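You operate a simulated robot arm through the tools that you are given. There is no shell and no other tool. Be economical: measure what you need, move in short steps, check, and stop when the job is done.

The job below is to be done with a simulated two-armed robot. You get a single attempt, and the scene is never put back.

## Task
On the top of the check bench, fold the white cloth in half.

It is judged by the outcome, as a careful person would: the job done as asked, and still so three seconds after it is handed in. It fails if anything else is knocked over, pushed out of place, dropped, spilled or broken. Flat cloth is picked up by pressing the open fingertips on it (5 to 10 N) and closing them slowly along it; thin cloth reads only 2 to 8 mm in the jaws.

## Robot
Two 7-joint arms with two-finger parallel grippers on one trunk, on a base that drives. Base frame: it is fixed to the floor where the robot stands at the start and does not move with it; the origin is under the middle of the robot, x ahead of it, y to its left, z up; the surface under the hand at the start is at about z = 0.88. Units: m, rad, N and s.
The left shoulder is at the start at [0.05, 0.177, 1.154], the right one opposite. With the tool pointing down near the work surface each hand reaches from about 0.22 to 0.7 m from the robot's upright axis, wherever it stands, measured 20 degrees to its own side. Places, roughly: top of the check bench [0.6, 0.4, 0.9]. Payload 3.43 kg a hand.
The tool frame of a hand sits at the grasp point between the pads (the TCP): z along the fingers, y along the line on which they close. The tips reach 0.034 m beyond it. The gripper opens to 0.128 m. The fingers are 0.024 m wide and 0.012 m thick; the gripper's body (0.048 by 0.13 m) begins 0.096 m behind the TCP.
Orientation is that of the tool frame in the base frame, as a unit quaternion [x, y, z, w]. With the fingers straight down and closing along the base's y, the tool's x points along the base's -x, its y along +y and its z along -z.

## Interface
- The arms move only by the tool drive_tool. It takes "left_rows", "right_rows" or both (then of equal length, played together; a hand with none holds still); each is a list of rows, each a list of 3 entries, a list of its own where there are three numbers: the shift along the base's x, y, z in m, then the turn, a rotation vector about the base's x, y, z in rad, then the opening in per cent of the stroke, from 0 (shut) to 100 (fully open). In form: [[[dx, dy, dz], [rx, ry, rz], jaw], ...]. A call has 1 to 20 rows; each row is the pose to reach, as a shift and turn from the pose commanded when the call began. A row lasts 0.2 s, in which the tool goes at most 0.05 m and 0.15 rad; a call with a longer step from one row to the next is refused whole, and so is a gripper value outside its range. A pose out of reach is approached as far as the arm can. The call stops where the force on the tool passes 40 N (or 10 N more than at its start, if that is more) or the arm is blocked; 0.2 s more then pass. The fingers move at their own pace (about 0.108 m/s each) and stop on an object; they squeeze with about 40 N. The grip force told is the motor's: it shows also when the fingers shut on nothing. Time passes only in rows, and 0.2 s behind the last, so rows that repeat a pose let the fingers close. It gives the time, the measured TCP pose, the force on the tool (base axes), the opening and the grip force at its end, in the units of the frame above (readings bear some noise), with the torque about the TCP (base axes, N m) and any sound that the robot's microphone picked up, and new pictures: "show" is both (left out), scene, wrist or none (wrist: the cameras of the hands that moved).
- Cameras (640 x 400 px; columns grow to the right, rows downward): "scene" is now at [0.1463, -0.0136, 1.2936]; the picture's right is [-0.20, -0.98, 0.00], its down [-0.74, 0.15, -0.65] and it looks along [0.64, -0.13, -0.76] (base axes); focal length 285 px, centre (320, 200). "left" rides on the left gripper at [0.076, 0.011, -0.16] in its tool frame; the picture's right is [-0.15, 0.99, 0.00], its down [-0.88, -0.13, -0.46] and it looks along [-0.45, -0.07, 0.89] (tool axes); focal length 234 px, centre (320, 200). "right" rides on the right gripper at [0.076, -0.011, -0.16] in its tool frame; the picture's right is [0.15, 0.99, 0.00], its down [-0.88, 0.13, -0.46] and it looks along [-0.45, 0.07, 0.89] (tool axes); focal length 234 px, centre (320, 200). There is no depth. A picture from a camera that has moved, and an enlarged one, comes with that camera's place and axes in the base frame and with its lens.
- lift_body(by): slides the trunk up (or, below 0, down) by that many m; the arms and the scene camera ride with it, the base frame stays. It gives what a move gives, with no picture.
- roll_base(legs): drives the robot by 1 to 6 legs, each [ahead, turn to the left] in m and rad, along the robot's own axes; the way and the turn of a leg run together, so that a leg with both is an arc; at most 1.5 m and 3.142 rad a leg. The arms and the cameras ride along, it lands a little off, and it stops where it bumps. It gives what a move gives, and a new picture of the scene camera.
- turn_head(pan, tilt): turns the head with the scene camera to pan (to the left, within 1.396 rad either way) and tilt (down, from -0.506 to 1.204), counted from straight ahead of the robot. It gives what a move gives, and a new picture of the scene camera.
- close_up(camera, box): a new picture of the part [left, top, right, bottom] of that camera's present view, enlarged. The clock stands still meanwhile.
- close_job(): hands the job in; it is judged then, once.

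Work in short steps. Places have to be worked out from the pictures, the camera data and where the tool is seen: move nearer, look again, correct. Check each grasp and each placing, and mend what went wrong. You have 120 turns and 260 pictures in all, those below and enlarged ones among them. Open the grippers and draw the arms clear of the work before you hand the job in, unless the task says otherwise; then end with one line.

The tools are called after "Emit:" as a command line: name --argument value ..., lists and objects as JSON in quotes. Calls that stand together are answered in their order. drive_tool: Moves the arms, as the interface text tells. Its arguments: {"type":"object","properties":{"left_rows":{"type":"array"},"right_rows":{"type":"array"},"show":{"type":"string","enum":["both","scene","wrist","none"]}},"required":[]} The other tools are called the same way: lift_body (by) slides the trunk up or down; roll_base (legs) drives the base; turn_head (pan, tilt) turns the head that bears the scene camera; close_up (camera, box) takes an enlarged picture of a part of a camera's view; close_job () hands the job in.

At the start:

```text
time: 0.0
left_tool_pos: [0.4353, 0.0743, 1.0151]
left_orientation: [-0.002, 1.0, 0.0, 0.0]
left_wrist_force: [-0.2, 0.8, -0.4]
left_wrist_torque: [-0.01, 0.0, 0.0]
left_gripper_width: 0.1281
left_finger_force: 0.1
right_tool_pos: [0.4011, -0.3115, 1.0582]
right_orientation: [0.0, 1.0, 0.0, 0.0]
right_wrist_force: [0.3, 0.4, 0.0]
right_wrist_torque: [-0.03, 0.0, 0.01]
right_gripper_width: 0.128
right_finger_force: 0.1
trunk travel left (down, up): [-0.325, 0.076]
robot x, y, heading: [0.0037, 0.0012, 0.0]
head pan, tilt: [-0.201, 0.857]
```

scene: 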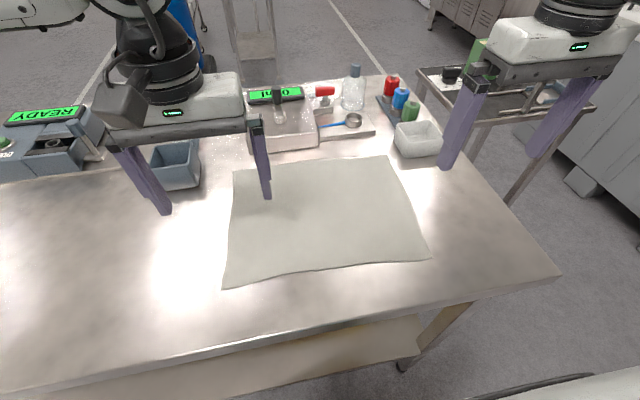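
right: 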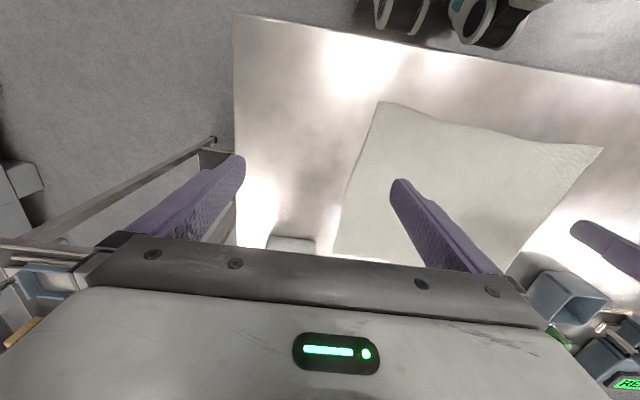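
left: 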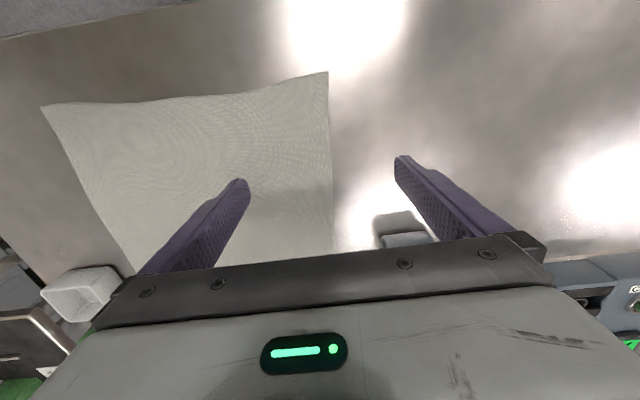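

The cloth is about 0.33 m (y) by 0.26 m (x), with its near edge at x≈0.34-0.36. I plan to fold the near edge onto the far edge. First I turn both hands so the jaws close along x, which makes the pinched ridge parallel to that edge, and move them above the near corners.

Emit:
drive_tool --left_rows '[[[0, 0, 0], [0, 0, -0.143], 60], [[0, 0, 0], [0, 0, -0.286], 50], [[0, 0, 0], [0, 0, -0.429], 50], [[0, 0, 0], [0, 0, -0.572], 50], [[0, 0, 0], [0, 0, -0.715], 50], [[-0.01, 0, 0], [0, 0, -0.858], 50], [[-0.02, 0, 0], [0, 0, -1.001], 50], [[-0.03, 0, 0], [0, 0, -1.144], 50], [[-0.04, -0.005, 0], [0, 0, -1.287], 50], [[-0.05, -0.01, 0], [0, 0, -1.43], 50], [[-0.05, -0.01, 0], [0, 0, -1.571], 50]]' --right_rows '[[[0, 0.01, 0], [0, 0, 0.143], 60], [[0, 0.02, 0], [0, 0, 0.286], 50], [[0, 0.03, 0], [0, 0, 0.429], 50], [[0, 0.04, -0.01], [0, 0, 0.572], 50], [[0, 0.05, -0.01], [0, 0, 0.715], 50], [[-0.01, 0.06, -0.02], [0, 0, 0.858], 50], [[-0.02, 0.07, -0.02], [0, 0, 1.001], 50], [[-0.03, 0.08, -0.03], [0, 0, 1.144], 50], [[-0.03, 0.09, -0.04], [0, 0, 1.287], 50], [[-0.03, 0.1, -0.04], [0, 0, 1.43], 50], [[-0.03, 0.1, -0.04], [0, 0, 1.571], 50]]'

Emit:
turn_head --pan -0.1 --tilt 1.0

```text
time: 2.4
left_tool_pos: [0.3908, 0.0677, 1.0165]
left_orientation: [0.618, 0.786, 0.0, 0.001]
left_wrist_force: [0.3, -0.8, 0.8]
left_wrist_torque: [0.01, 0.0, 0.0]
left_gripper_width: 0.0643
left_finger_force: 0.0
left hand out of reach, approached as far as the arm can: row 10, 11
right_tool_pos: [0.3365, -0.1601, 1.0353]
right_orientation: [-0.633, 0.774, -0.001, -0.001]
right_wrist_force: [0.6, 0.3, 0.3]
right_wrist_torque: [-0.02, 0.03, -0.04]
right_gripper_width: 0.0643
right_finger_force: 0.0
right hand out of reach, approached as far as the arm can: row 8, 9, 10, 11
trunk travel left (down, up): [-0.325, 0.076]
robot x, y, heading: [-0.0007, -0.0013, 0.001]
head pan, tilt: [-0.201, 0.857]
camera scene: at [0.1465, -0.013, 1.2936], right [-0.2, -0.98, 0.0], down [-0.74, 0.15, -0.65], along [0.64, -0.13, -0.76], focal length 285 px, centre (320, 200)
camera right: at [0.3326, -0.2372, 1.1931], right [-1.0, 0.05, 0.0], down [0.05, 0.89, 0.45], along [0.02, 0.45, -0.89], focal length 234 px, centre (320, 200)
camera left: at [0.3838, 0.1439, 1.1745], right [1.0, 0.09, 0.0], down [0.08, -0.89, 0.46], along [0.04, -0.45, -0.89], focal length 234 px, centre (320, 200)
```

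scene: 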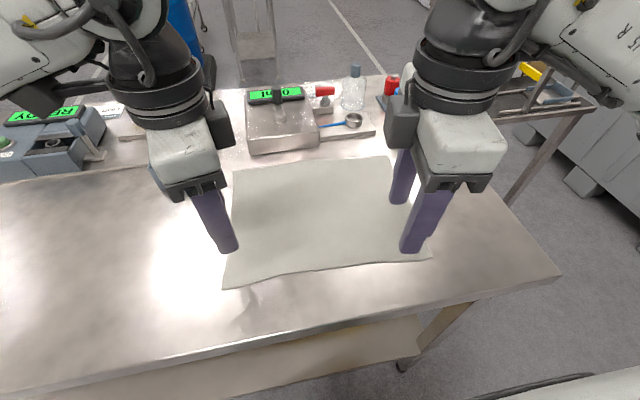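
right: 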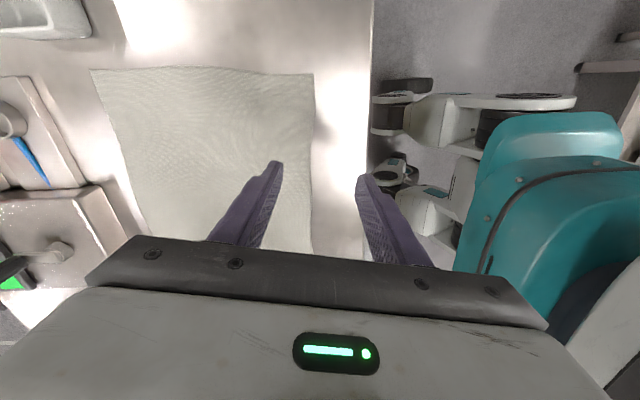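
left: 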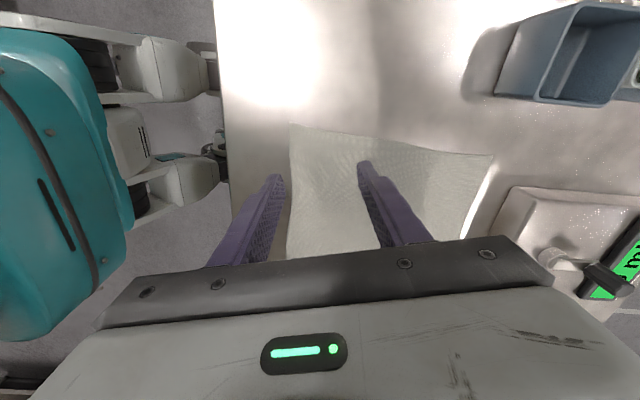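

```text
time: 3.1
left_tool_pos: [0.3915, 0.0676, 1.0155]
left_orientation: [0.619, 0.786, 0.0, 0.0]
left_wrist_force: [-0.3, -0.9, 1.1]
left_wrist_torque: [-0.01, 0.02, 0.01]
left_gripper_width: 0.0641
left_finger_force: 0.1
right_tool_pos: [0.3354, -0.1597, 1.0333]
right_orientation: [-0.633, 0.774, 0.0, 0.0]
right_wrist_force: [-0.5, -0.5, 0.3]
right_wrist_torque: [0.0, 0.03, -0.01]
right_gripper_width: 0.064
right_finger_force: 0.0
trunk travel left (down, up): [-0.325, 0.076]
robot x, y, heading: [0.0011, 0.003, 0.003]
head pan, tilt: [-0.099, 1.0]
camera scene: at [0.1393, -0.0051, 1.2831], right [-0.1, -0.99, 0.0], down [-0.84, 0.08, -0.54], along [0.54, -0.05, -0.84], focal length 285 px, centre (320, 200)
```

scene: 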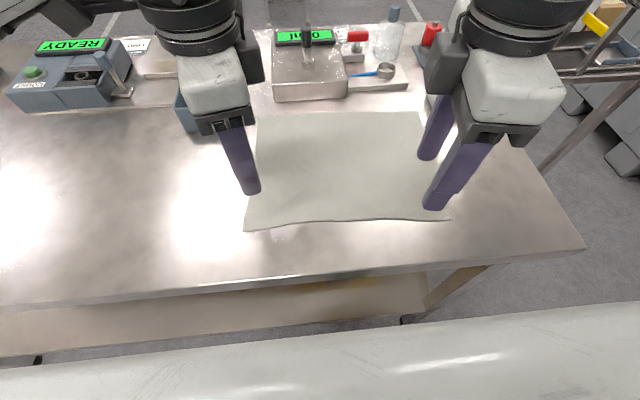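

Both wrists stop about 75-80° into the turn, and the right hand drifted because of it. I back the right hand's turn off a little and see where it lands.

Emit:
drive_tool --right_rows '[[[0, 0, 0], [0, 0, -0.15], 50], [[0, 0, 0], [0, 0, -0.3], 50], [[0, 0, 0], [0, 0, -0.4], 50], [[0, 0, 0], [0, 0, -0.4], 50]]' --left_rows '[[[0, 0, 0], [0, 0, 0.1], 50], [[0, 0, 0], [0, 0, 0.2], 50], [[0, 0, 0], [0, 0, 0.25], 50], [[0, 0, 0], [0, 0, 0.25], 50]]' --show "none"

```text
time: 4.1
left_tool_pos: [0.3921, 0.0666, 1.0149]
left_orientation: [0.514, 0.858, 0.001, 0.0]
left_wrist_force: [0.4, -0.7, 0.4]
left_wrist_torque: [-0.03, 0.01, -0.01]
left_gripper_width: 0.0638
left_finger_force: 0.0
right_tool_pos: [0.3371, -0.1602, 1.0341]
right_orientation: [-0.465, 0.885, 0.0, 0.0]
right_wrist_force: [0.3, 0.8, -0.2]
right_wrist_torque: [-0.04, 0.02, -0.02]
right_gripper_width: 0.0643
right_finger_force: 0.1
trunk travel left (down, up): [-0.325, 0.076]
robot x, y, heading: [-0.0006, 0.0005, -0.001]
head pan, tilt: [-0.099, 1.0]
```

The hands are now about 62° (left) and 55° (right) turned, which will do. I move them over the near corners, partly close the jaws and come down to about 3 cm above the cloth.

Emit:
drive_tool --left_rows '[[[0, 0, -0.01], [0, 0, 0], 40], [[0, -0.002, -0.03], [0, 0, 0], 30], [[0, -0.004, -0.05], [0, 0, 0], 30], [[0, -0.004, -0.07], [0, 0, 0], 30], [[0, -0.004, -0.07], [0, 0, 0], 30]]' --right_rows '[[[0.01, -0.01, -0.02], [0, 0, 0.05], 40], [[0.02, -0.02, -0.04], [0, 0, 0.1], 30], [[0.03, -0.03, -0.06], [0, 0, 0.1], 30], [[0.042, -0.038, -0.09], [0, 0, 0.1], 30], [[0.042, -0.038, -0.09], [0, 0, 0.1], 30]]'

```text
time: 5.3
left_tool_pos: [0.3909, 0.0632, 0.9441]
left_orientation: [0.516, 0.857, 0.001, 0.0]
left_wrist_force: [-0.4, 0.4, -0.4]
left_wrist_torque: [-0.01, 0.02, 0.02]
left_gripper_width: 0.0385
left_finger_force: 0.1
right_tool_pos: [0.3785, -0.1986, 0.9408]
right_orientation: [-0.511, 0.86, -0.001, 0.0]
right_wrist_force: [-0.5, -0.6, -0.6]
right_wrist_torque: [0.0, -0.04, 0.01]
right_gripper_width: 0.0385
right_finger_force: 0.0
trunk travel left (down, up): [-0.325, 0.076]
robot x, y, heading: [-0.0047, 0.0015, 0.002]
head pan, tilt: [-0.099, 1.0]
camera scene: at [0.1393, -0.005, 1.283], right [-0.1, -1.0, 0.0], down [-0.84, 0.08, -0.54], along [0.54, -0.05, -0.84], focal length 285 px, centre (320, 200)
camera right: at [0.3524, -0.2709, 1.1008], right [-0.94, 0.35, 0.0], down [0.31, 0.84, 0.46], along [0.16, 0.43, -0.89], focal length 234 px, centre (320, 200)
camera left: at [0.3653, 0.1345, 1.1039], right [0.94, 0.33, 0.0], down [0.3, -0.84, 0.46], along [0.15, -0.43, -0.89], focal length 234 px, centre (320, 200)
```

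scene: 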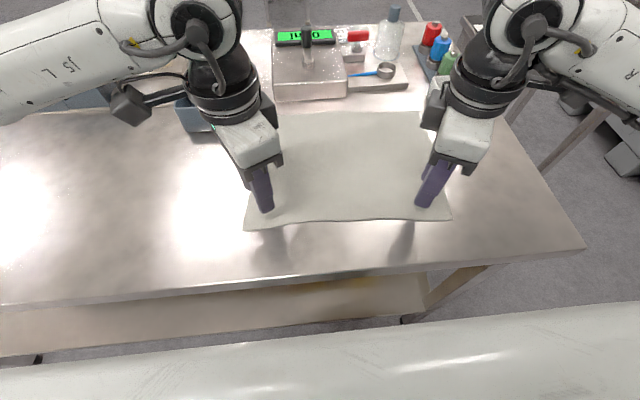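
right: 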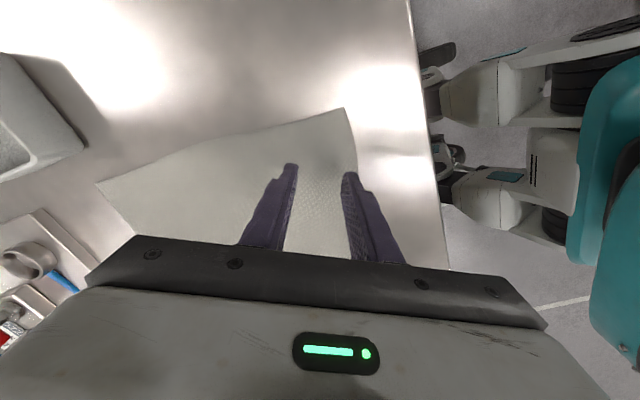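
left: 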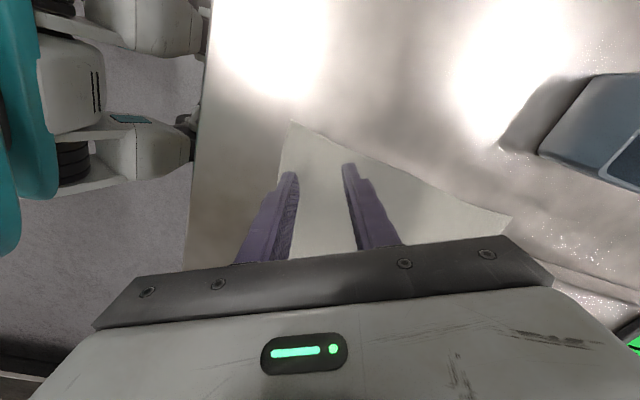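

The tips sit inside the two near corners, about 15 mm in from the edge. I lower to near contact, moving the right hand slightly nearer its corner.

Emit:
drive_tool --left_rows '[[[0, 0, -0.01], [0, 0, 0], 30], [[0, 0, -0.018], [0, 0, 0], 30], [[0, 0, -0.024], [0, 0, 0], 30], [[0, 0, -0.026], [0, 0, 0], 30]]' --right_rows '[[[0.002, -0.004, -0.01], [0, 0, 0], 30], [[0.003, -0.008, -0.016], [0, 0, 0], 30], [[0.003, -0.008, -0.021], [0, 0, 0], 30], [[0.003, -0.008, -0.023], [0, 0, 0], 30]]' --show "none"

```text
time: 6.3
left_tool_pos: [0.3921, 0.0637, 0.9174]
left_orientation: [0.516, 0.856, 0.0, 0.001]
left_wrist_force: [0.1, 0.1, -0.1]
left_wrist_torque: [-0.05, 0.0, -0.01]
left_gripper_width: 0.0385
left_finger_force: 0.0
right_tool_pos: [0.3803, -0.2056, 0.92]
right_orientation: [-0.51, 0.86, 0.0, -0.001]
right_wrist_force: [-0.1, 0.1, -1.3]
right_wrist_torque: [-0.04, 0.0, 0.0]
right_gripper_width: 0.0383
right_finger_force: 0.0
trunk travel left (down, up): [-0.325, 0.076]
robot x, y, heading: [0.0011, -0.0007, -0.003]
head pan, tilt: [-0.099, 1.0]
```

No contact yet, so I go down a few millimetres more.

Emit:
drive_tool --left_rows '[[[0, 0, -0.001], [0, 0, 0], 30], [[0, 0, -0.002], [0, 0, 0], 30], [[0, 0, -0.003], [0, 0, 0], 30]]' --right_rows '[[[0, 0, -0.002], [0, 0, 0], 30], [[0, 0, -0.004], [0, 0, 0], 30], [[0, 0, -0.005], [0, 0, 0], 30]]' --show "none"

```text
time: 7.1
left_tool_pos: [0.3901, 0.065, 0.9163]
left_orientation: [0.514, 0.858, 0.0, -0.001]
left_wrist_force: [-1.0, 0.0, 1.2]
left_wrist_torque: [0.01, 0.03, -0.03]
left_gripper_width: 0.0384
left_finger_force: 0.2
right_tool_pos: [0.3791, -0.205, 0.9156]
right_orientation: [-0.509, 0.861, -0.001, 0.002]
right_wrist_force: [1.2, -0.7, 1.9]
right_wrist_torque: [-0.01, 0.02, -0.03]
right_gripper_width: 0.0382
right_finger_force: 0.3
trunk travel left (down, up): [-0.325, 0.076]
robot x, y, heading: [-0.0034, -0.0011, 0.004]
head pan, tilt: [-0.099, 1.0]
```

Contact is starting, at 1-2 N. I press about 2 mm further.

Emit:
drive_tool --left_rows '[[[0, 0, -0.001], [0, 0, 0], 30], [[0, 0, -0.002], [0, 0, 0], 30], [[0, 0, -0.002], [0, 0, 0], 30]]' --right_rows '[[[0, 0, -0.001], [0, 0, 0], 30], [[0, 0, -0.002], [0, 0, 0], 30], [[0, 0, -0.002], [0, 0, 0], 30]]' --show "none"

```text
time: 7.9
left_tool_pos: [0.3903, 0.0643, 0.9142]
left_orientation: [0.516, 0.857, 0.001, 0.002]
left_wrist_force: [1.6, 2.8, 13.3]
left_wrist_torque: [0.02, 0.14, -0.01]
left_gripper_width: 0.038
left_finger_force: 0.0
right_tool_pos: [0.3797, -0.2051, 0.9154]
right_orientation: [-0.509, 0.861, -0.002, 0.002]
right_wrist_force: [1.2, -1.9, 20.8]
right_wrist_torque: [0.15, 0.45, 0.04]
right_gripper_width: 0.0372
right_finger_force: 0.1
trunk travel left (down, up): [-0.325, 0.076]
robot x, y, heading: [-0.0014, 0.0002, -0.002]
head pan, tilt: [-0.099, 1.0]
```

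That is 13 N and 21 N, a bit too much. I ease up to about 8 N each and then close slowly.

Emit:
drive_tool --left_rows '[[[0, 0, 0.0005], [0, 0, 0], 30], [[0, 0, 0.0005], [0, 0, 0], 30]]' --right_rows '[[[0, 0, 0.0012], [0, 0, 0], 30], [[0, 0, 0.0012], [0, 0, 0], 30]]' --show "none"

```text
time: 8.5
left_tool_pos: [0.3905, 0.0641, 0.9151]
left_orientation: [0.515, 0.857, 0.0, 0.003]
left_wrist_force: [1.2, 3.9, 20.8]
left_wrist_torque: [0.06, 0.23, -0.08]
left_gripper_width: 0.0382
left_finger_force: 0.1
right_tool_pos: [0.3788, -0.2044, 0.9159]
right_orientation: [-0.51, 0.86, -0.003, 0.001]
right_wrist_force: [2.8, 0.0, 13.4]
right_wrist_torque: [0.12, 0.17, -0.02]
right_gripper_width: 0.0372
right_finger_force: 0.0
trunk travel left (down, up): [-0.325, 0.076]
robot x, y, heading: [0.0019, -0.0012, 0.004]
head pan, tilt: [-0.099, 1.0]
```

Emit:
drive_tool --left_rows '[[[0, 0, 0.001], [0, 0, 0], 30], [[0, 0, 0.001], [0, 0, 0], 30], [[0, 0, 0.001], [0, 0, 0], 30]]' --right_rows '[[[0, 0, 0.0004], [0, 0, 0], 30], [[0, 0, 0.0004], [0, 0, 0], 30], [[0, 0, 0.0004], [0, 0, 0], 30]]' --show "none"

```text
time: 9.3
left_tool_pos: [0.3902, 0.0633, 0.9149]
left_orientation: [0.515, 0.857, -0.001, 0.002]
left_wrist_force: [2.6, 1.6, 18.4]
left_wrist_torque: [0.01, 0.07, 0.0]
left_gripper_width: 0.038
left_finger_force: 0.0
right_tool_pos: [0.3783, -0.2058, 0.9156]
right_orientation: [-0.51, 0.86, -0.001, 0.001]
right_wrist_force: [1.2, 1.0, 10.5]
right_wrist_torque: [0.14, 0.11, -0.03]
right_gripper_width: 0.0379
right_finger_force: 0.0
trunk travel left (down, up): [-0.325, 0.076]
robot x, y, heading: [-0.0007, 0.0016, 0.001]
head pan, tilt: [-0.099, 1.0]
```

Left still presses 18 N, so I raise it 2 mm more, and the right hand a touch.

Emit:
drive_tool --left_rows '[[[0, 0, 0.0015], [0, 0, 0], 30], [[0, 0, 0.0015], [0, 0, 0], 30], [[0, 0, 0.0015], [0, 0, 0], 30]]' --right_rows '[[[0, 0, 0.0002], [0, 0, 0], 30], [[0, 0, 0.0002], [0, 0, 0], 30], [[0, 0, 0.0002], [0, 0, 0], 30]]' --show "none"

```text
time: 10.1
left_tool_pos: [0.3891, 0.0641, 0.9162]
left_orientation: [0.516, 0.857, 0.0, 0.0]
left_wrist_force: [0.4, -0.6, 4.9]
left_wrist_torque: [-0.04, -0.03, 0.0]
left_gripper_width: 0.0383
left_finger_force: 0.2
right_tool_pos: [0.3799, -0.2056, 0.9169]
right_orientation: [-0.509, 0.861, -0.002, 0.001]
right_wrist_force: [-1.2, -0.1, 14.8]
right_wrist_torque: [0.1, 0.33, -0.02]
right_gripper_width: 0.0384
right_finger_force: 0.0
trunk travel left (down, up): [-0.325, 0.076]
robot x, y, heading: [-0.0005, 0.0025, 0.002]
head pan, tilt: [-0.099, 1.0]
```

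Now I close slowly, with the right hand eased a bit and the left lowered slightly.

Emit:
drive_tool --left_rows '[[[0, 0, -0.0003], [0, 0, 0], 30], [[0, 0, -0.0003], [0, 0, 0], 27], [[0, 0, -0.0003], [0, 0, 0], 24], [[0, 0, -0.0003], [0, 0, 0], 21], [[0, 0, -0.0003], [0, 0, 0], 18], [[0, 0, -0.0003], [0, 0, 0], 15], [[0, 0, -0.0003], [0, 0, 0], 12], [[0, 0, -0.0003], [0, 0, 0], 9], [[0, 0, -0.0003], [0, 0, 0], 6], [[0, 0, -0.0003], [0, 0, 0], 3], [[0, 0, -0.0003], [0, 0, 0], 0], [[0, 0, -0.0003], [0, 0, 0], 0], [[0, 0, -0.0003], [0, 0, 0], 0]]' --right_rows '[[[0, 0, 0.0005], [0, 0, 0], 30], [[0, 0, 0.0005], [0, 0, 0], 27], [[0, 0, 0.0005], [0, 0, 0], 24], [[0, 0, 0.0005], [0, 0, 0], 21], [[0, 0, 0.0005], [0, 0, 0], 18], [[0, 0, 0.0005], [0, 0, 0], 15], [[0, 0, 0.0005], [0, 0, 0], 12], [[0, 0, 0.0005], [0, 0, 0], 9], [[0, 0, 0.0005], [0, 0, 0], 6], [[0, 0, 0.0005], [0, 0, 0], 3], [[0, 0, 0.0005], [0, 0, 0], 0], [[0, 0, 0.0005], [0, 0, 0], 0], [[0, 0, 0.0005], [0, 0, 0], 0]]'

```text
time: 12.9
left_tool_pos: [0.3888, 0.0629, 0.9179]
left_orientation: [0.515, 0.857, 0.0, 0.0]
left_wrist_force: [-0.1, -2.5, 0.3]
left_wrist_torque: [-0.05, -0.02, 0.02]
left_gripper_width: 0.0026
left_finger_force: 37.3
right_tool_pos: [0.38, -0.2049, 0.9158]
right_orientation: [-0.509, 0.861, -0.001, 0.002]
right_wrist_force: [-0.5, 2.1, 9.5]
right_wrist_torque: [0.11, 0.02, 0.0]
right_gripper_width: 0.0
right_finger_force: 33.0
trunk travel left (down, up): [-0.325, 0.076]
robot x, y, heading: [0.0023, -0.0006, 0.001]
head pan, tilt: [-0.099, 1.0]
camera scene: at [0.1386, -0.0047, 1.2831], right [-0.1, -1.0, 0.0], down [-0.84, 0.08, -0.54], along [0.54, -0.05, -0.84], focal length 285 px, centre (320, 200)
camera right: at [0.3535, -0.2772, 1.0747], right [-0.94, 0.35, 0.0], down [0.31, 0.84, 0.45], along [0.16, 0.43, -0.89], focal length 234 px, centre (320, 200)
camera left: at [0.3643, 0.1358, 1.0759], right [0.94, 0.33, 0.0], down [0.3, -0.84, 0.46], along [0.15, -0.43, -0.89], focal length 234 px, centre (320, 200)
```

scene: 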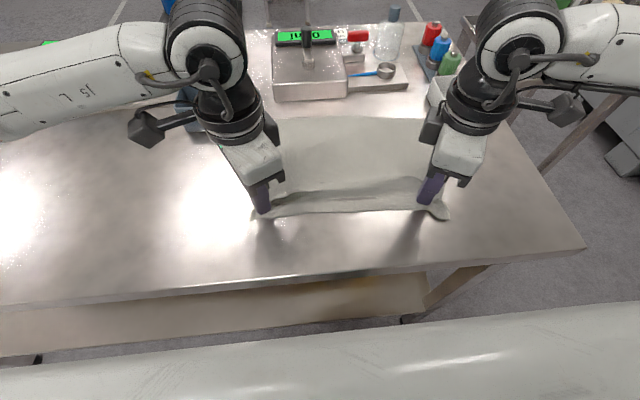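
right: 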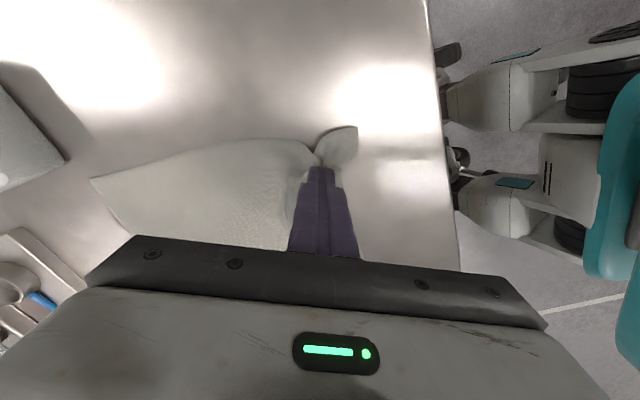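
left: 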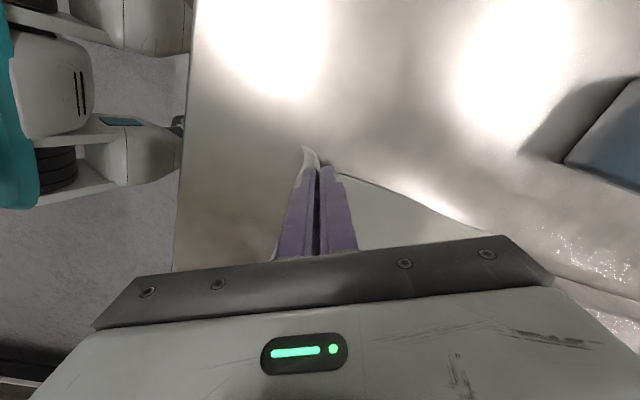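

The left hand reads 2.6 mm of cloth. The right reads 0, though a ridge shows beside it. I lift both gently to check.

Emit:
drive_tool --left_rows '[[[0, 0, 0.01], [0, 0, 0], 0], [[0, 0, 0.02], [0, 0, 0], 0], [[0, 0, 0.03], [0, 0, 0], 0]]' --right_rows '[[[0, 0, 0.01], [0, 0, 0], 0], [[0, 0, 0.02], [0, 0, 0], 0], [[0, 0, 0.03], [0, 0, 0], 0]]'

```text
time: 13.7
left_tool_pos: [0.3912, 0.0634, 0.945]
left_orientation: [0.514, 0.858, -0.001, 0.0]
left_wrist_force: [0.2, -0.6, -0.3]
left_wrist_torque: [-0.03, 0.0, 0.01]
left_gripper_width: 0.0025
left_finger_force: 37.2
right_tool_pos: [0.3811, -0.2064, 0.9461]
right_orientation: [-0.51, 0.86, -0.001, -0.001]
right_wrist_force: [-0.5, 0.0, -0.4]
right_wrist_torque: [-0.01, 0.0, 0.0]
right_gripper_width: 0.0
right_finger_force: 33.2
trunk travel left (down, up): [-0.325, 0.076]
robot x, y, heading: [-0.0027, -0.0005, 0.002]
head pan, tilt: [-0.099, 1.0]
camera scene: at [0.1392, -0.005, 1.283], right [-0.1, -1.0, 0.0], down [-0.84, 0.08, -0.54], along [0.54, -0.05, -0.84], focal length 285 px, centre (320, 200)
camera right: at [0.3541, -0.2787, 1.1051], right [-0.94, 0.35, 0.0], down [0.31, 0.83, 0.45], along [0.16, 0.43, -0.89], focal length 234 px, centre (320, 200)
camera left: at [0.3654, 0.1358, 1.1053], right [0.94, 0.33, 0.0], down [0.3, -0.84, 0.46], along [0.15, -0.43, -0.89], focal length 234 px, centre (320, 200)
```

scene: 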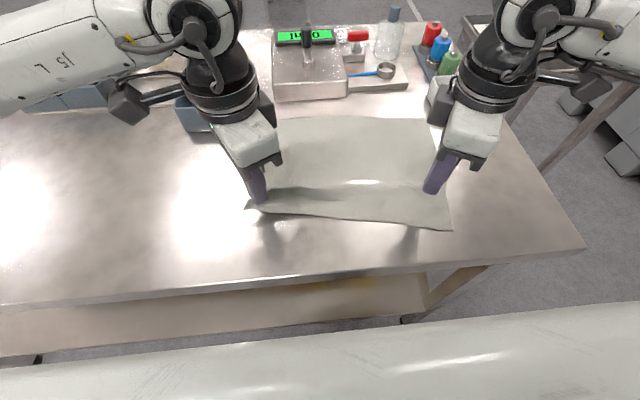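
right: 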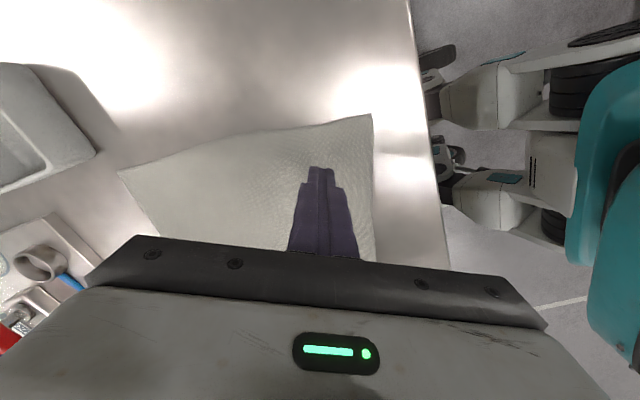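
left: 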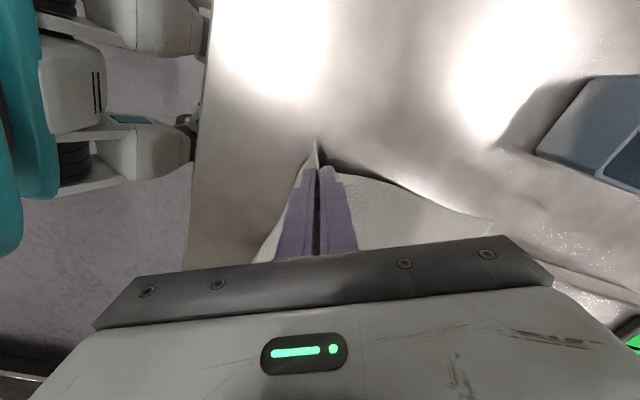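

The left hand holds its corner, but the right slipped off, and the right corner now lies at about (0.32, -0.235). I lower the left hand, reopen the right and set it over the shifted corner.

Emit:
drive_tool --left_rows '[[[0, 0, -0.005], [0, 0, 0], 0], [[0, 0, -0.01], [0, 0, 0], 0], [[0, 0, -0.015], [0, 0, 0], 0], [[0, 0, -0.02], [0, 0, 0], 0], [[0, 0, -0.02], [0, 0, 0], 0]]' --right_rows '[[[-0.005, 0, 0], [0, 0, 0], 30], [[-0.012, 0.0, 0], [0, 0, 0], 30], [[-0.02, 0, -0.01], [0, 0, 0], 30], [[-0.02, 0, -0.02], [0, 0, 0], 30], [[-0.02, 0, -0.026], [0, 0, 0], 30]]'

```text
time: 14.9
left_tool_pos: [0.3922, 0.0632, 0.9265]
left_orientation: [0.515, 0.857, 0.0, 0.001]
left_wrist_force: [-0.3, 0.4, 0.7]
left_wrist_torque: [0.0, -0.02, 0.0]
left_gripper_width: 0.0025
left_finger_force: 37.4
right_tool_pos: [0.3617, -0.2072, 0.9197]
right_orientation: [-0.51, 0.86, 0.0, -0.001]
right_wrist_force: [-0.1, -0.1, -0.3]
right_wrist_torque: [0.02, -0.03, 0.0]
right_gripper_width: 0.0385
right_finger_force: 0.1
trunk travel left (down, up): [-0.325, 0.076]
robot x, y, heading: [0.0026, -0.0015, 0.004]
head pan, tilt: [-0.099, 1.0]
camera scene: at [0.1393, -0.0051, 1.283], right [-0.1, -1.0, 0.0], down [-0.84, 0.08, -0.54], along [0.54, -0.05, -0.84], focal length 285 px, centre (320, 200)
camera right: at [0.335, -0.2797, 1.0787], right [-0.94, 0.35, 0.0], down [0.31, 0.83, 0.46], along [0.16, 0.43, -0.89], focal length 234 px, centre (320, 200)
camera left: at [0.3654, 0.1351, 1.0857], right [0.94, 0.33, 0.0], down [0.3, -0.84, 0.46], along [0.15, -0.43, -0.89], focal length 234 px, centre (320, 200)
```

scene: 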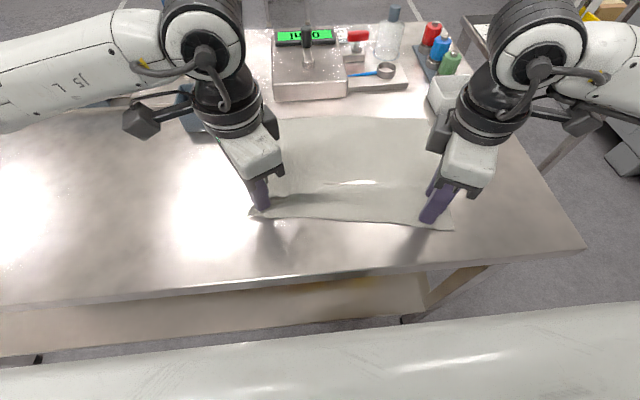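
right: 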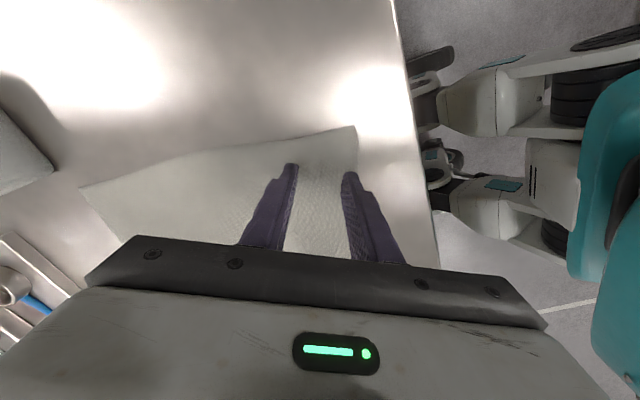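
left: 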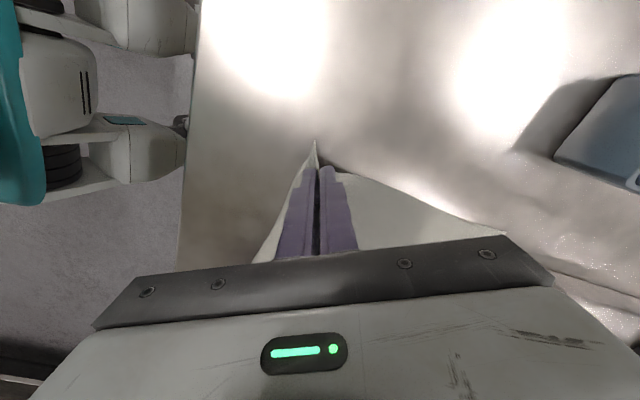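

The jaws straddle the right corner region well. I press down slowly.

Emit:
drive_tool --right_rows '[[[0, 0, -0.002], [0, 0, 0], 30], [[0, 0, -0.003], [0, 0, 0], 30], [[0, 0, -0.004], [0, 0, 0], 30], [[0, 0, -0.004], [0, 0, 0], 30]]' --show "none"

```text
time: 15.9
left_tool_pos: [0.3917, 0.0635, 0.9265]
left_orientation: [0.516, 0.856, 0.0, -0.001]
left_wrist_force: [0.1, -0.3, 0.1]
left_wrist_torque: [-0.02, 0.02, -0.01]
left_gripper_width: 0.0025
left_finger_force: 37.7
right_tool_pos: [0.3627, -0.206, 0.9162]
right_orientation: [-0.51, 0.86, 0.0, 0.001]
right_wrist_force: [-1.4, 0.2, 2.0]
right_wrist_torque: [0.01, 0.05, 0.0]
right_gripper_width: 0.0384
right_finger_force: 0.0
trunk travel left (down, up): [-0.325, 0.076]
robot x, y, heading: [0.0019, 0.001, -0.004]
head pan, tilt: [-0.099, 1.0]
```

Emit:
drive_tool --right_rows '[[[0, 0, -0.0005], [0, 0, 0], 30], [[0, 0, -0.0008], [0, 0, 0], 30], [[0, 0, -0.0008], [0, 0, 0], 30]]' --show "none"

```text
time: 16.7
left_tool_pos: [0.3911, 0.0631, 0.9274]
left_orientation: [0.516, 0.857, -0.001, 0.001]
left_wrist_force: [-0.1, -0.4, -0.2]
left_wrist_torque: [0.0, -0.01, 0.03]
left_gripper_width: 0.0026
left_finger_force: 37.3
right_tool_pos: [0.3601, -0.2054, 0.9151]
right_orientation: [-0.51, 0.86, -0.001, 0.002]
right_wrist_force: [1.2, 0.2, 13.4]
right_wrist_torque: [0.0, 0.07, -0.02]
right_gripper_width: 0.0382
right_finger_force: 0.1
trunk travel left (down, up): [-0.325, 0.076]
robot x, y, heading: [0.0039, -0.0015, 0.001]
head pan, tilt: [-0.099, 1.0]
```

The press is 13 N. I ease back 0.4 mm and close slowly, with a few hold rows at the end.

Emit:
drive_tool --right_rows '[[[0, 0, 0.0004], [0, 0, 0], 30], [[0, 0, 0.0004], [0, 0, 0], 28], [[0, 0, 0.0004], [0, 0, 0], 26], [[0, 0, 0.0004], [0, 0, 0], 24], [[0, 0, 0.0004], [0, 0, 0], 22], [[0, 0, 0.0004], [0, 0, 0], 20], [[0, 0, 0.0004], [0, 0, 0], 18], [[0, 0, 0.0004], [0, 0, 0], 16], [[0, 0, 0.0004], [0, 0, 0], 14], [[0, 0, 0.0004], [0, 0, 0], 12], [[0, 0, 0.0004], [0, 0, 0], 10], [[0, 0, 0.0004], [0, 0, 0], 8], [[0, 0, 0.0004], [0, 0, 0], 6], [[0, 0, 0.0004], [0, 0, 0], 4], [[0, 0, 0.0004], [0, 0, 0], 2], [[0, 0, 0.0004], [0, 0, 0], 0], [[0, 0, 0.0004], [0, 0, 0], 0], [[0, 0, 0.0004], [0, 0, 0], 0]]' --show "wrist"

```text
time: 20.5
left_tool_pos: [0.3913, 0.0627, 0.926]
left_orientation: [0.516, 0.857, -0.001, 0.0]
left_wrist_force: [-0.9, -3.8, 0.0]
left_wrist_torque: [-0.12, -0.01, 0.02]
left_gripper_width: 0.0026
left_finger_force: 37.5
right_tool_pos: [0.3594, -0.2062, 0.9157]
right_orientation: [-0.51, 0.86, 0.0, 0.001]
right_wrist_force: [0.7, 5.2, 15.5]
right_wrist_torque: [0.12, 0.02, 0.02]
right_gripper_width: 0.0021
right_finger_force: 36.5
trunk travel left (down, up): [-0.325, 0.076]
robot x, y, heading: [0.0002, -0.0017, 0.001]
head pan, tilt: [-0.099, 1.0]
camera right: at [0.334, -0.2785, 1.0746], right [-0.94, 0.35, 0.0], down [0.31, 0.84, 0.46], along [0.16, 0.43, -0.89], focal length 234 px, centre (320, 200)
```

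right: 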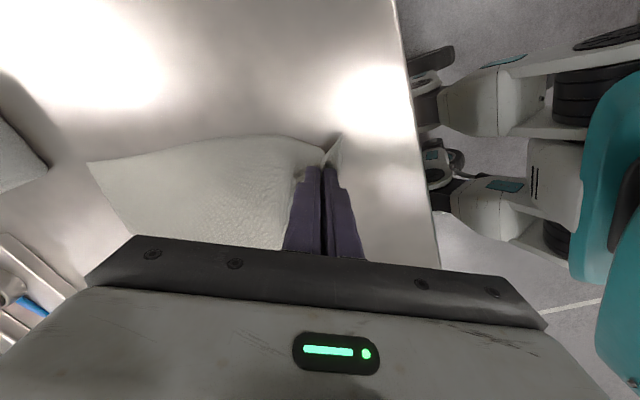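

The right jaw now holds 2.1 mm of cloth, slightly taut between the hands. I lift both a little and check.

Emit:
drive_tool --left_rows '[[[0, -0.001, 0.005], [0, 0, 0], 0], [[0, -0.002, 0.015], [0, 0, 0], 0], [[0, -0.002, 0.02], [0, 0, 0], 0], [[0, -0.002, 0.02], [0, 0, 0], 0]]' --right_rows '[[[0, 0.001, 0.01], [0, 0, 0], 0], [[0, 0.002, 0.02], [0, 0, 0], 0], [[0, 0.003, 0.03], [0, 0, 0], 0], [[0, 0.003, 0.03], [0, 0, 0], 0]]'

```text
time: 21.5
left_tool_pos: [0.391, 0.0612, 0.9471]
left_orientation: [0.515, 0.857, 0.001, 0.001]
left_wrist_force: [0.0, -1.1, -0.2]
left_wrist_torque: [-0.03, 0.0, -0.02]
left_gripper_width: 0.0025
left_finger_force: 37.6
right_tool_pos: [0.3594, -0.203, 0.9454]
right_orientation: [-0.51, 0.86, 0.0, 0.001]
right_wrist_force: [0.0, -0.6, -0.4]
right_wrist_torque: [0.02, -0.02, 0.01]
right_gripper_width: 0.0021
right_finger_force: 36.8
trunk travel left (down, up): [-0.325, 0.076]
robot x, y, heading: [-0.0002, -0.0019, -0.0]
head pan, tilt: [-0.099, 1.0]
camera scene: at [0.1393, -0.0051, 1.283], right [-0.1, -1.0, 0.0], down [-0.84, 0.08, -0.54], along [0.54, -0.05, -0.84], focal length 285 px, centre (320, 200)
camera right: at [0.3346, -0.2762, 1.1046], right [-0.94, 0.35, 0.0], down [0.31, 0.84, 0.46], along [0.16, 0.43, -0.89], focal length 234 px, centre (320, 200)
camera left: at [0.3654, 0.1333, 1.1067], right [0.94, 0.33, 0.0], down [0.3, -0.84, 0.46], along [0.15, -0.43, -0.89], focal length 234 px, centre (320, 200)
```

scene: 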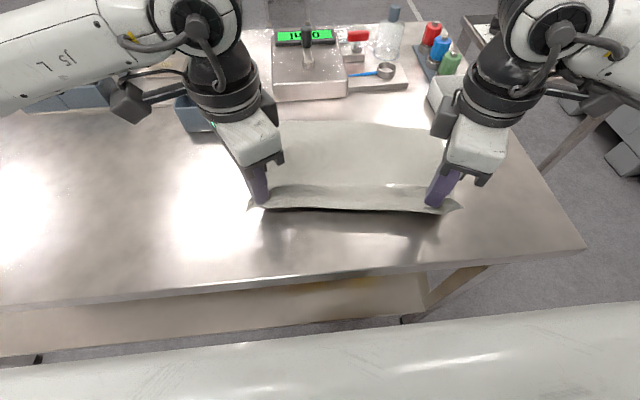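
right: 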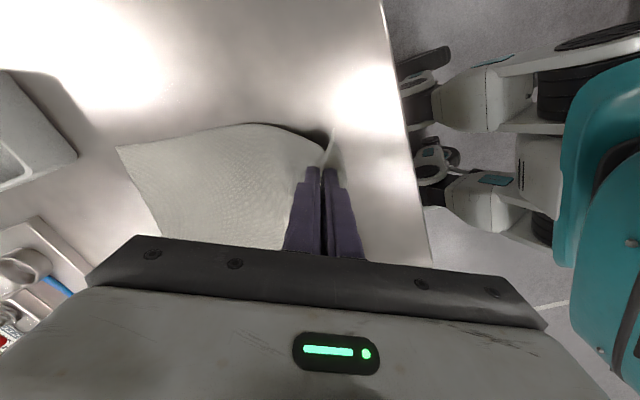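
left: 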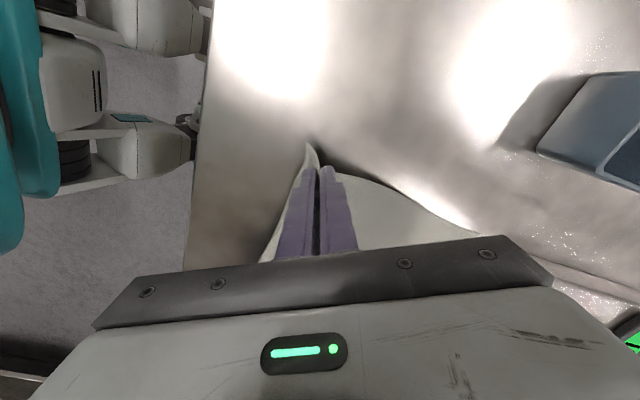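

Both corners are held. The cloth has been skewed a little, with its far edge now running from about (0.59, 0.05) to (0.54, -0.29). I swing the near edge up and forward to the halfway point of the arc, then look again.

Emit:
drive_tool --left_rows '[[[0.005, 0, 0.02], [0, 0, 0], 0], [[0.02, -0.002, 0.04], [0, 0, 0], 0], [[0.04, -0.005, 0.06], [0, 0, 0], 0], [[0.065, -0.008, 0.07], [0, 0, 0], 0], [[0.09, -0.011, 0.075], [0, 0, 0], 0], [[0.1, -0.012, 0.075], [0, 0, 0], 0], [[0.1, -0.012, 0.075], [0, 0, 0], 0]]' --right_rows '[[[0.005, 0, 0.02], [0, 0, 0], 0], [[0.02, -0.002, 0.04], [0, 0, 0], 0], [[0.04, -0.005, 0.06], [0, 0, 0], 0], [[0.065, -0.008, 0.07], [0, 0, 0], 0], [[0.09, -0.011, 0.075], [0, 0, 0], 0], [[0.1, -0.012, 0.075], [0, 0, 0], 0], [[0.1, -0.012, 0.075], [0, 0, 0], 0]]'

```text
time: 23.1
left_tool_pos: [0.4696, 0.053, 1.0196]
left_orientation: [0.516, 0.857, 0.0, 0.0]
left_wrist_force: [-2.3, -8.6, 0.3]
left_wrist_torque: [-0.29, 0.09, 0.04]
left_gripper_width: 0.0027
left_finger_force: 37.1
left hand out of reach, approached as far as the arm can: row 5, 6, 7
right_tool_pos: [0.3904, -0.2104, 1.0145]
right_orientation: [-0.508, 0.861, -0.001, 0.0]
right_wrist_force: [2.7, 9.3, -0.2]
right_wrist_torque: [0.32, -0.13, -0.02]
right_gripper_width: 0.0021
right_finger_force: 37.3
right hand out of reach, approached as far as the arm can: row 3, 4, 5, 6, 7
trunk travel left (down, up): [-0.325, 0.076]
robot x, y, heading: [0.0005, -0.0013, 0.001]
head pan, tilt: [-0.099, 1.0]
camera scene: at [0.1393, -0.005, 1.283], right [-0.1, -1.0, 0.0], down [-0.84, 0.08, -0.54], along [0.54, -0.05, -0.84], focal length 285 px, centre (320, 200)
camera right: at [0.3634, -0.2836, 1.1732], right [-0.94, 0.35, 0.0], down [0.31, 0.83, 0.46], along [0.16, 0.43, -0.89], focal length 234 px, centre (320, 200)
camera left: at [0.4441, 0.1255, 1.1785], right [0.94, 0.33, 0.0], down [0.3, -0.84, 0.46], along [0.15, -0.43, -0.89], focal length 234 px, centre (320, 200)
```

scene: 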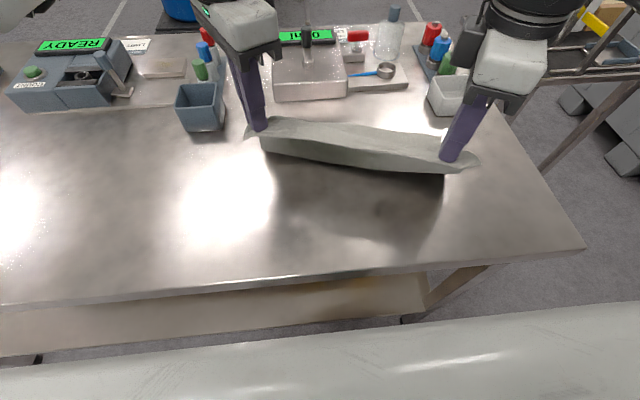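
right: 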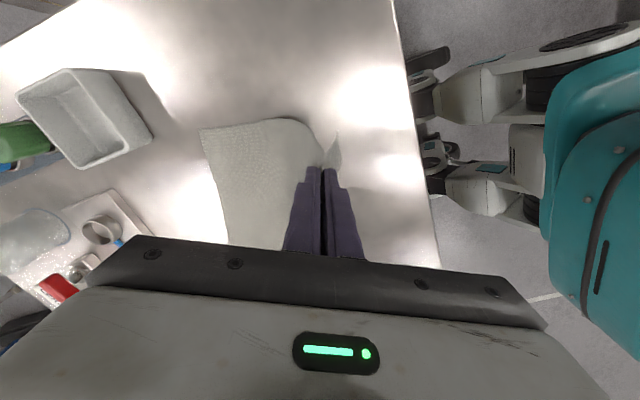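
left: 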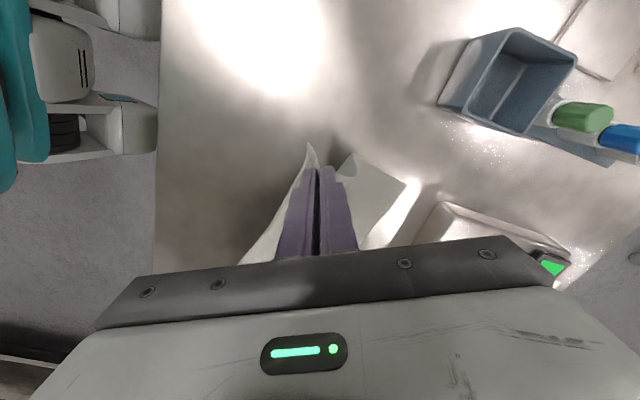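

The right hand can't go further out with this wrist turn, and the cloth is now taut at about 9 N. I unwind part of the wrist turn on both hands while the right catches up with the left.

Emit:
drive_tool --left_rows '[[[-0.005, 0, 0], [0, 0, 0.08], 0], [[-0.005, 0, 0], [0, 0, 0.16], 0], [[-0.005, 0, 0], [0, 0, 0.24], 0], [[-0.005, 0, 0], [0, 0, 0.32], 0], [[-0.005, 0, 0], [0, 0, 0.4], 0], [[-0.005, 0, 0], [0, 0, 0.4], 0]]' --right_rows '[[[0.005, 0.003, 0], [0, 0, -0.1], 0], [[0.015, 0.004, 0], [0, 0, -0.2], 0], [[0.03, 0.004, 0], [0, 0, -0.3], 0], [[0.04, 0.004, 0], [0, 0, -0.4], 0], [[0.048, 0.004, 0], [0, 0, -0.5], 0], [[0.048, 0.004, 0], [0, 0, -0.5], 0]]'

```text
time: 24.5
left_tool_pos: [0.466, 0.0548, 1.0189]
left_orientation: [0.334, 0.943, 0.0, 0.0]
left_wrist_force: [-0.7, -0.7, -0.4]
left_wrist_torque: [-0.03, -0.01, -0.03]
left_gripper_width: 0.0023
left_finger_force: 36.8
right_tool_pos: [0.4338, -0.2061, 1.0133]
right_orientation: [-0.28, 0.96, -0.001, -0.001]
right_wrist_force: [0.3, 0.2, 0.3]
right_wrist_torque: [0.02, 0.02, 0.05]
right_gripper_width: 0.0021
right_finger_force: 35.9
trunk travel left (down, up): [-0.325, 0.076]
robot x, y, heading: [-0.0027, -0.0007, 0.003]
head pan, tilt: [-0.099, 1.0]
camera scene: at [0.1393, -0.005, 1.283], right [-0.1, -1.0, 0.0], down [-0.84, 0.08, -0.54], along [0.54, -0.05, -0.84], focal length 285 px, centre (320, 200)
camera right: at [0.3768, -0.2573, 1.1739], right [-0.66, 0.75, 0.0], down [0.67, 0.58, 0.46], along [0.34, 0.3, -0.89], focal length 234 px, centre (320, 200)
camera left: at [0.4133, 0.1103, 1.1786], right [0.74, 0.68, 0.0], down [0.6, -0.66, 0.46], along [0.31, -0.34, -0.89], focal length 234 px, centre (320, 200)
```

scene: 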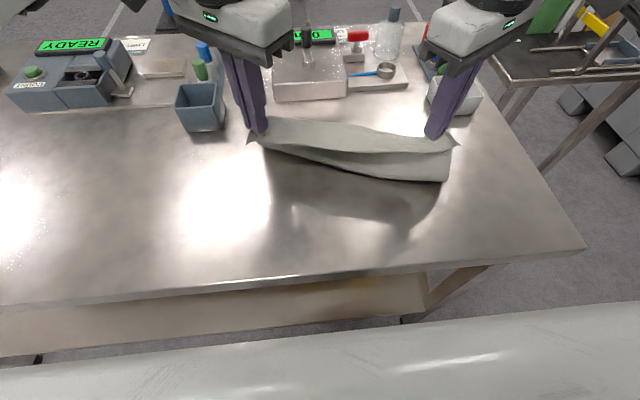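
right: 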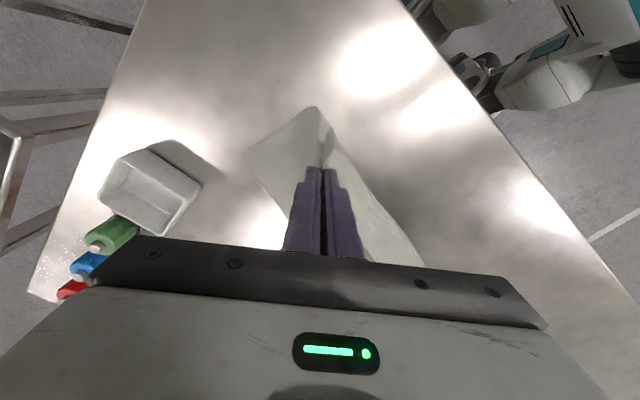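
left: 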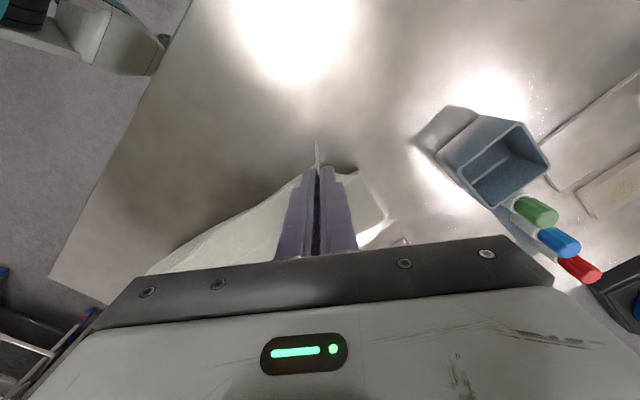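

Tension is gone. The cloth now lies rotated, with its far corners near (0.61, 0.05) and (0.505, -0.27), so the grips should land at about (0.585, 0.02) and (0.505, -0.24). I move there in the air and lower partway.

Emit:
drive_tool --left_rows '[[[0.03, -0.008, 0.0], [0, 0, 0.05], 0], [[0.06, -0.016, -0.005], [0, 0, 0.1], 0], [[0.09, -0.024, -0.015], [0, 0, 0.15], 0], [[0.115, -0.033, -0.03], [0, 0, 0.15], 0], [[0.125, -0.035, -0.045], [0, 0, 0.15], 0], [[0.125, -0.035, -0.055], [0, 0, 0.15], 0]]' --right_rows '[[[0.016, -0.007, 0.0], [0, 0, 0], 0], [[0.034, -0.014, -0.005], [0, 0, 0], 0], [[0.052, -0.022, -0.015], [0, 0, 0], 0], [[0.07, -0.03, -0.03], [0, 0, 0], 0], [[0.08, -0.031, -0.045], [0, 0, 0], 0], [[0.08, -0.031, -0.055], [0, 0, 0], 0]]'

```text
time: 25.9
left_tool_pos: [0.5911, 0.0175, 0.9654]
left_orientation: [0.263, 0.965, -0.001, 0.0]
left_wrist_force: [-0.3, -0.5, 0.1]
left_wrist_torque: [-0.04, 0.04, -0.08]
left_gripper_width: 0.0023
left_finger_force: 37.0
right_tool_pos: [0.5146, -0.2357, 0.9598]
right_orientation: [-0.282, 0.96, -0.002, 0.0]
right_wrist_force: [0.8, 1.3, 0.4]
right_wrist_torque: [0.04, -0.04, 0.0]
right_gripper_width: 0.0021
right_finger_force: 37.1
trunk travel left (down, up): [-0.325, 0.076]
robot x, y, heading: [0.0001, -0.0012, 0.0]
head pan, tilt: [-0.099, 1.0]
camera scene: at [0.1393, -0.0051, 1.283], right [-0.1, -1.0, 0.0], down [-0.84, 0.08, -0.54], along [0.54, -0.05, -0.84], focal length 285 px, centre (320, 200)
camera right: at [0.4567, -0.2874, 1.1188], right [-0.66, 0.75, 0.0], down [0.67, 0.59, 0.46], along [0.34, 0.3, -0.89], focal length 234 px, centre (320, 200)
camera left: at [0.5311, 0.0665, 1.1237], right [0.63, 0.78, 0.0], down [0.69, -0.56, 0.46], along [0.35, -0.29, -0.89], focal length 234 px, centre (320, 200)
```

scene: 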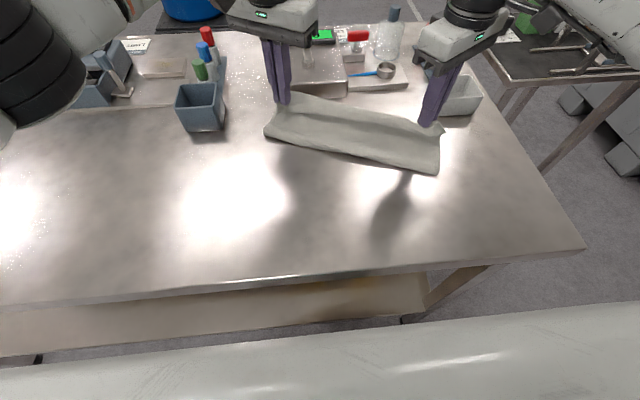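
right: 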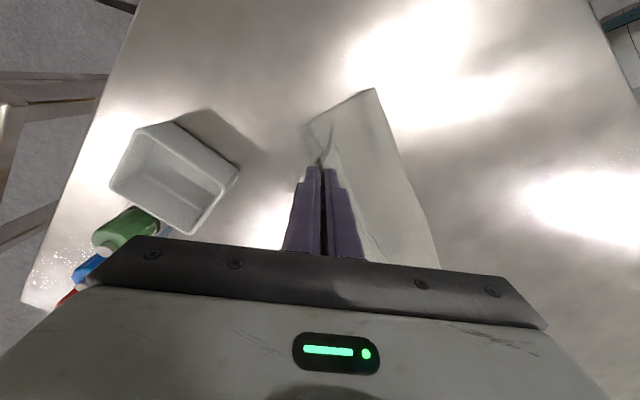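
left: 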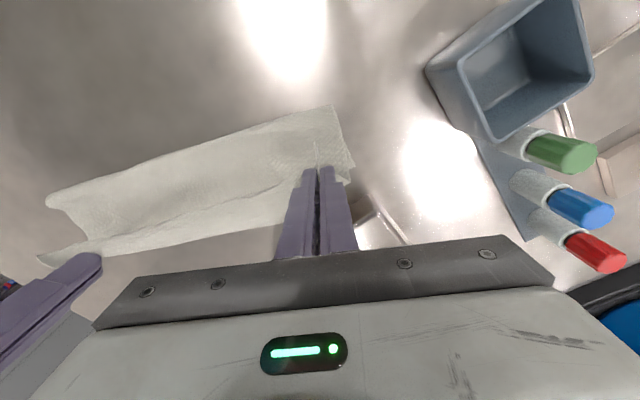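

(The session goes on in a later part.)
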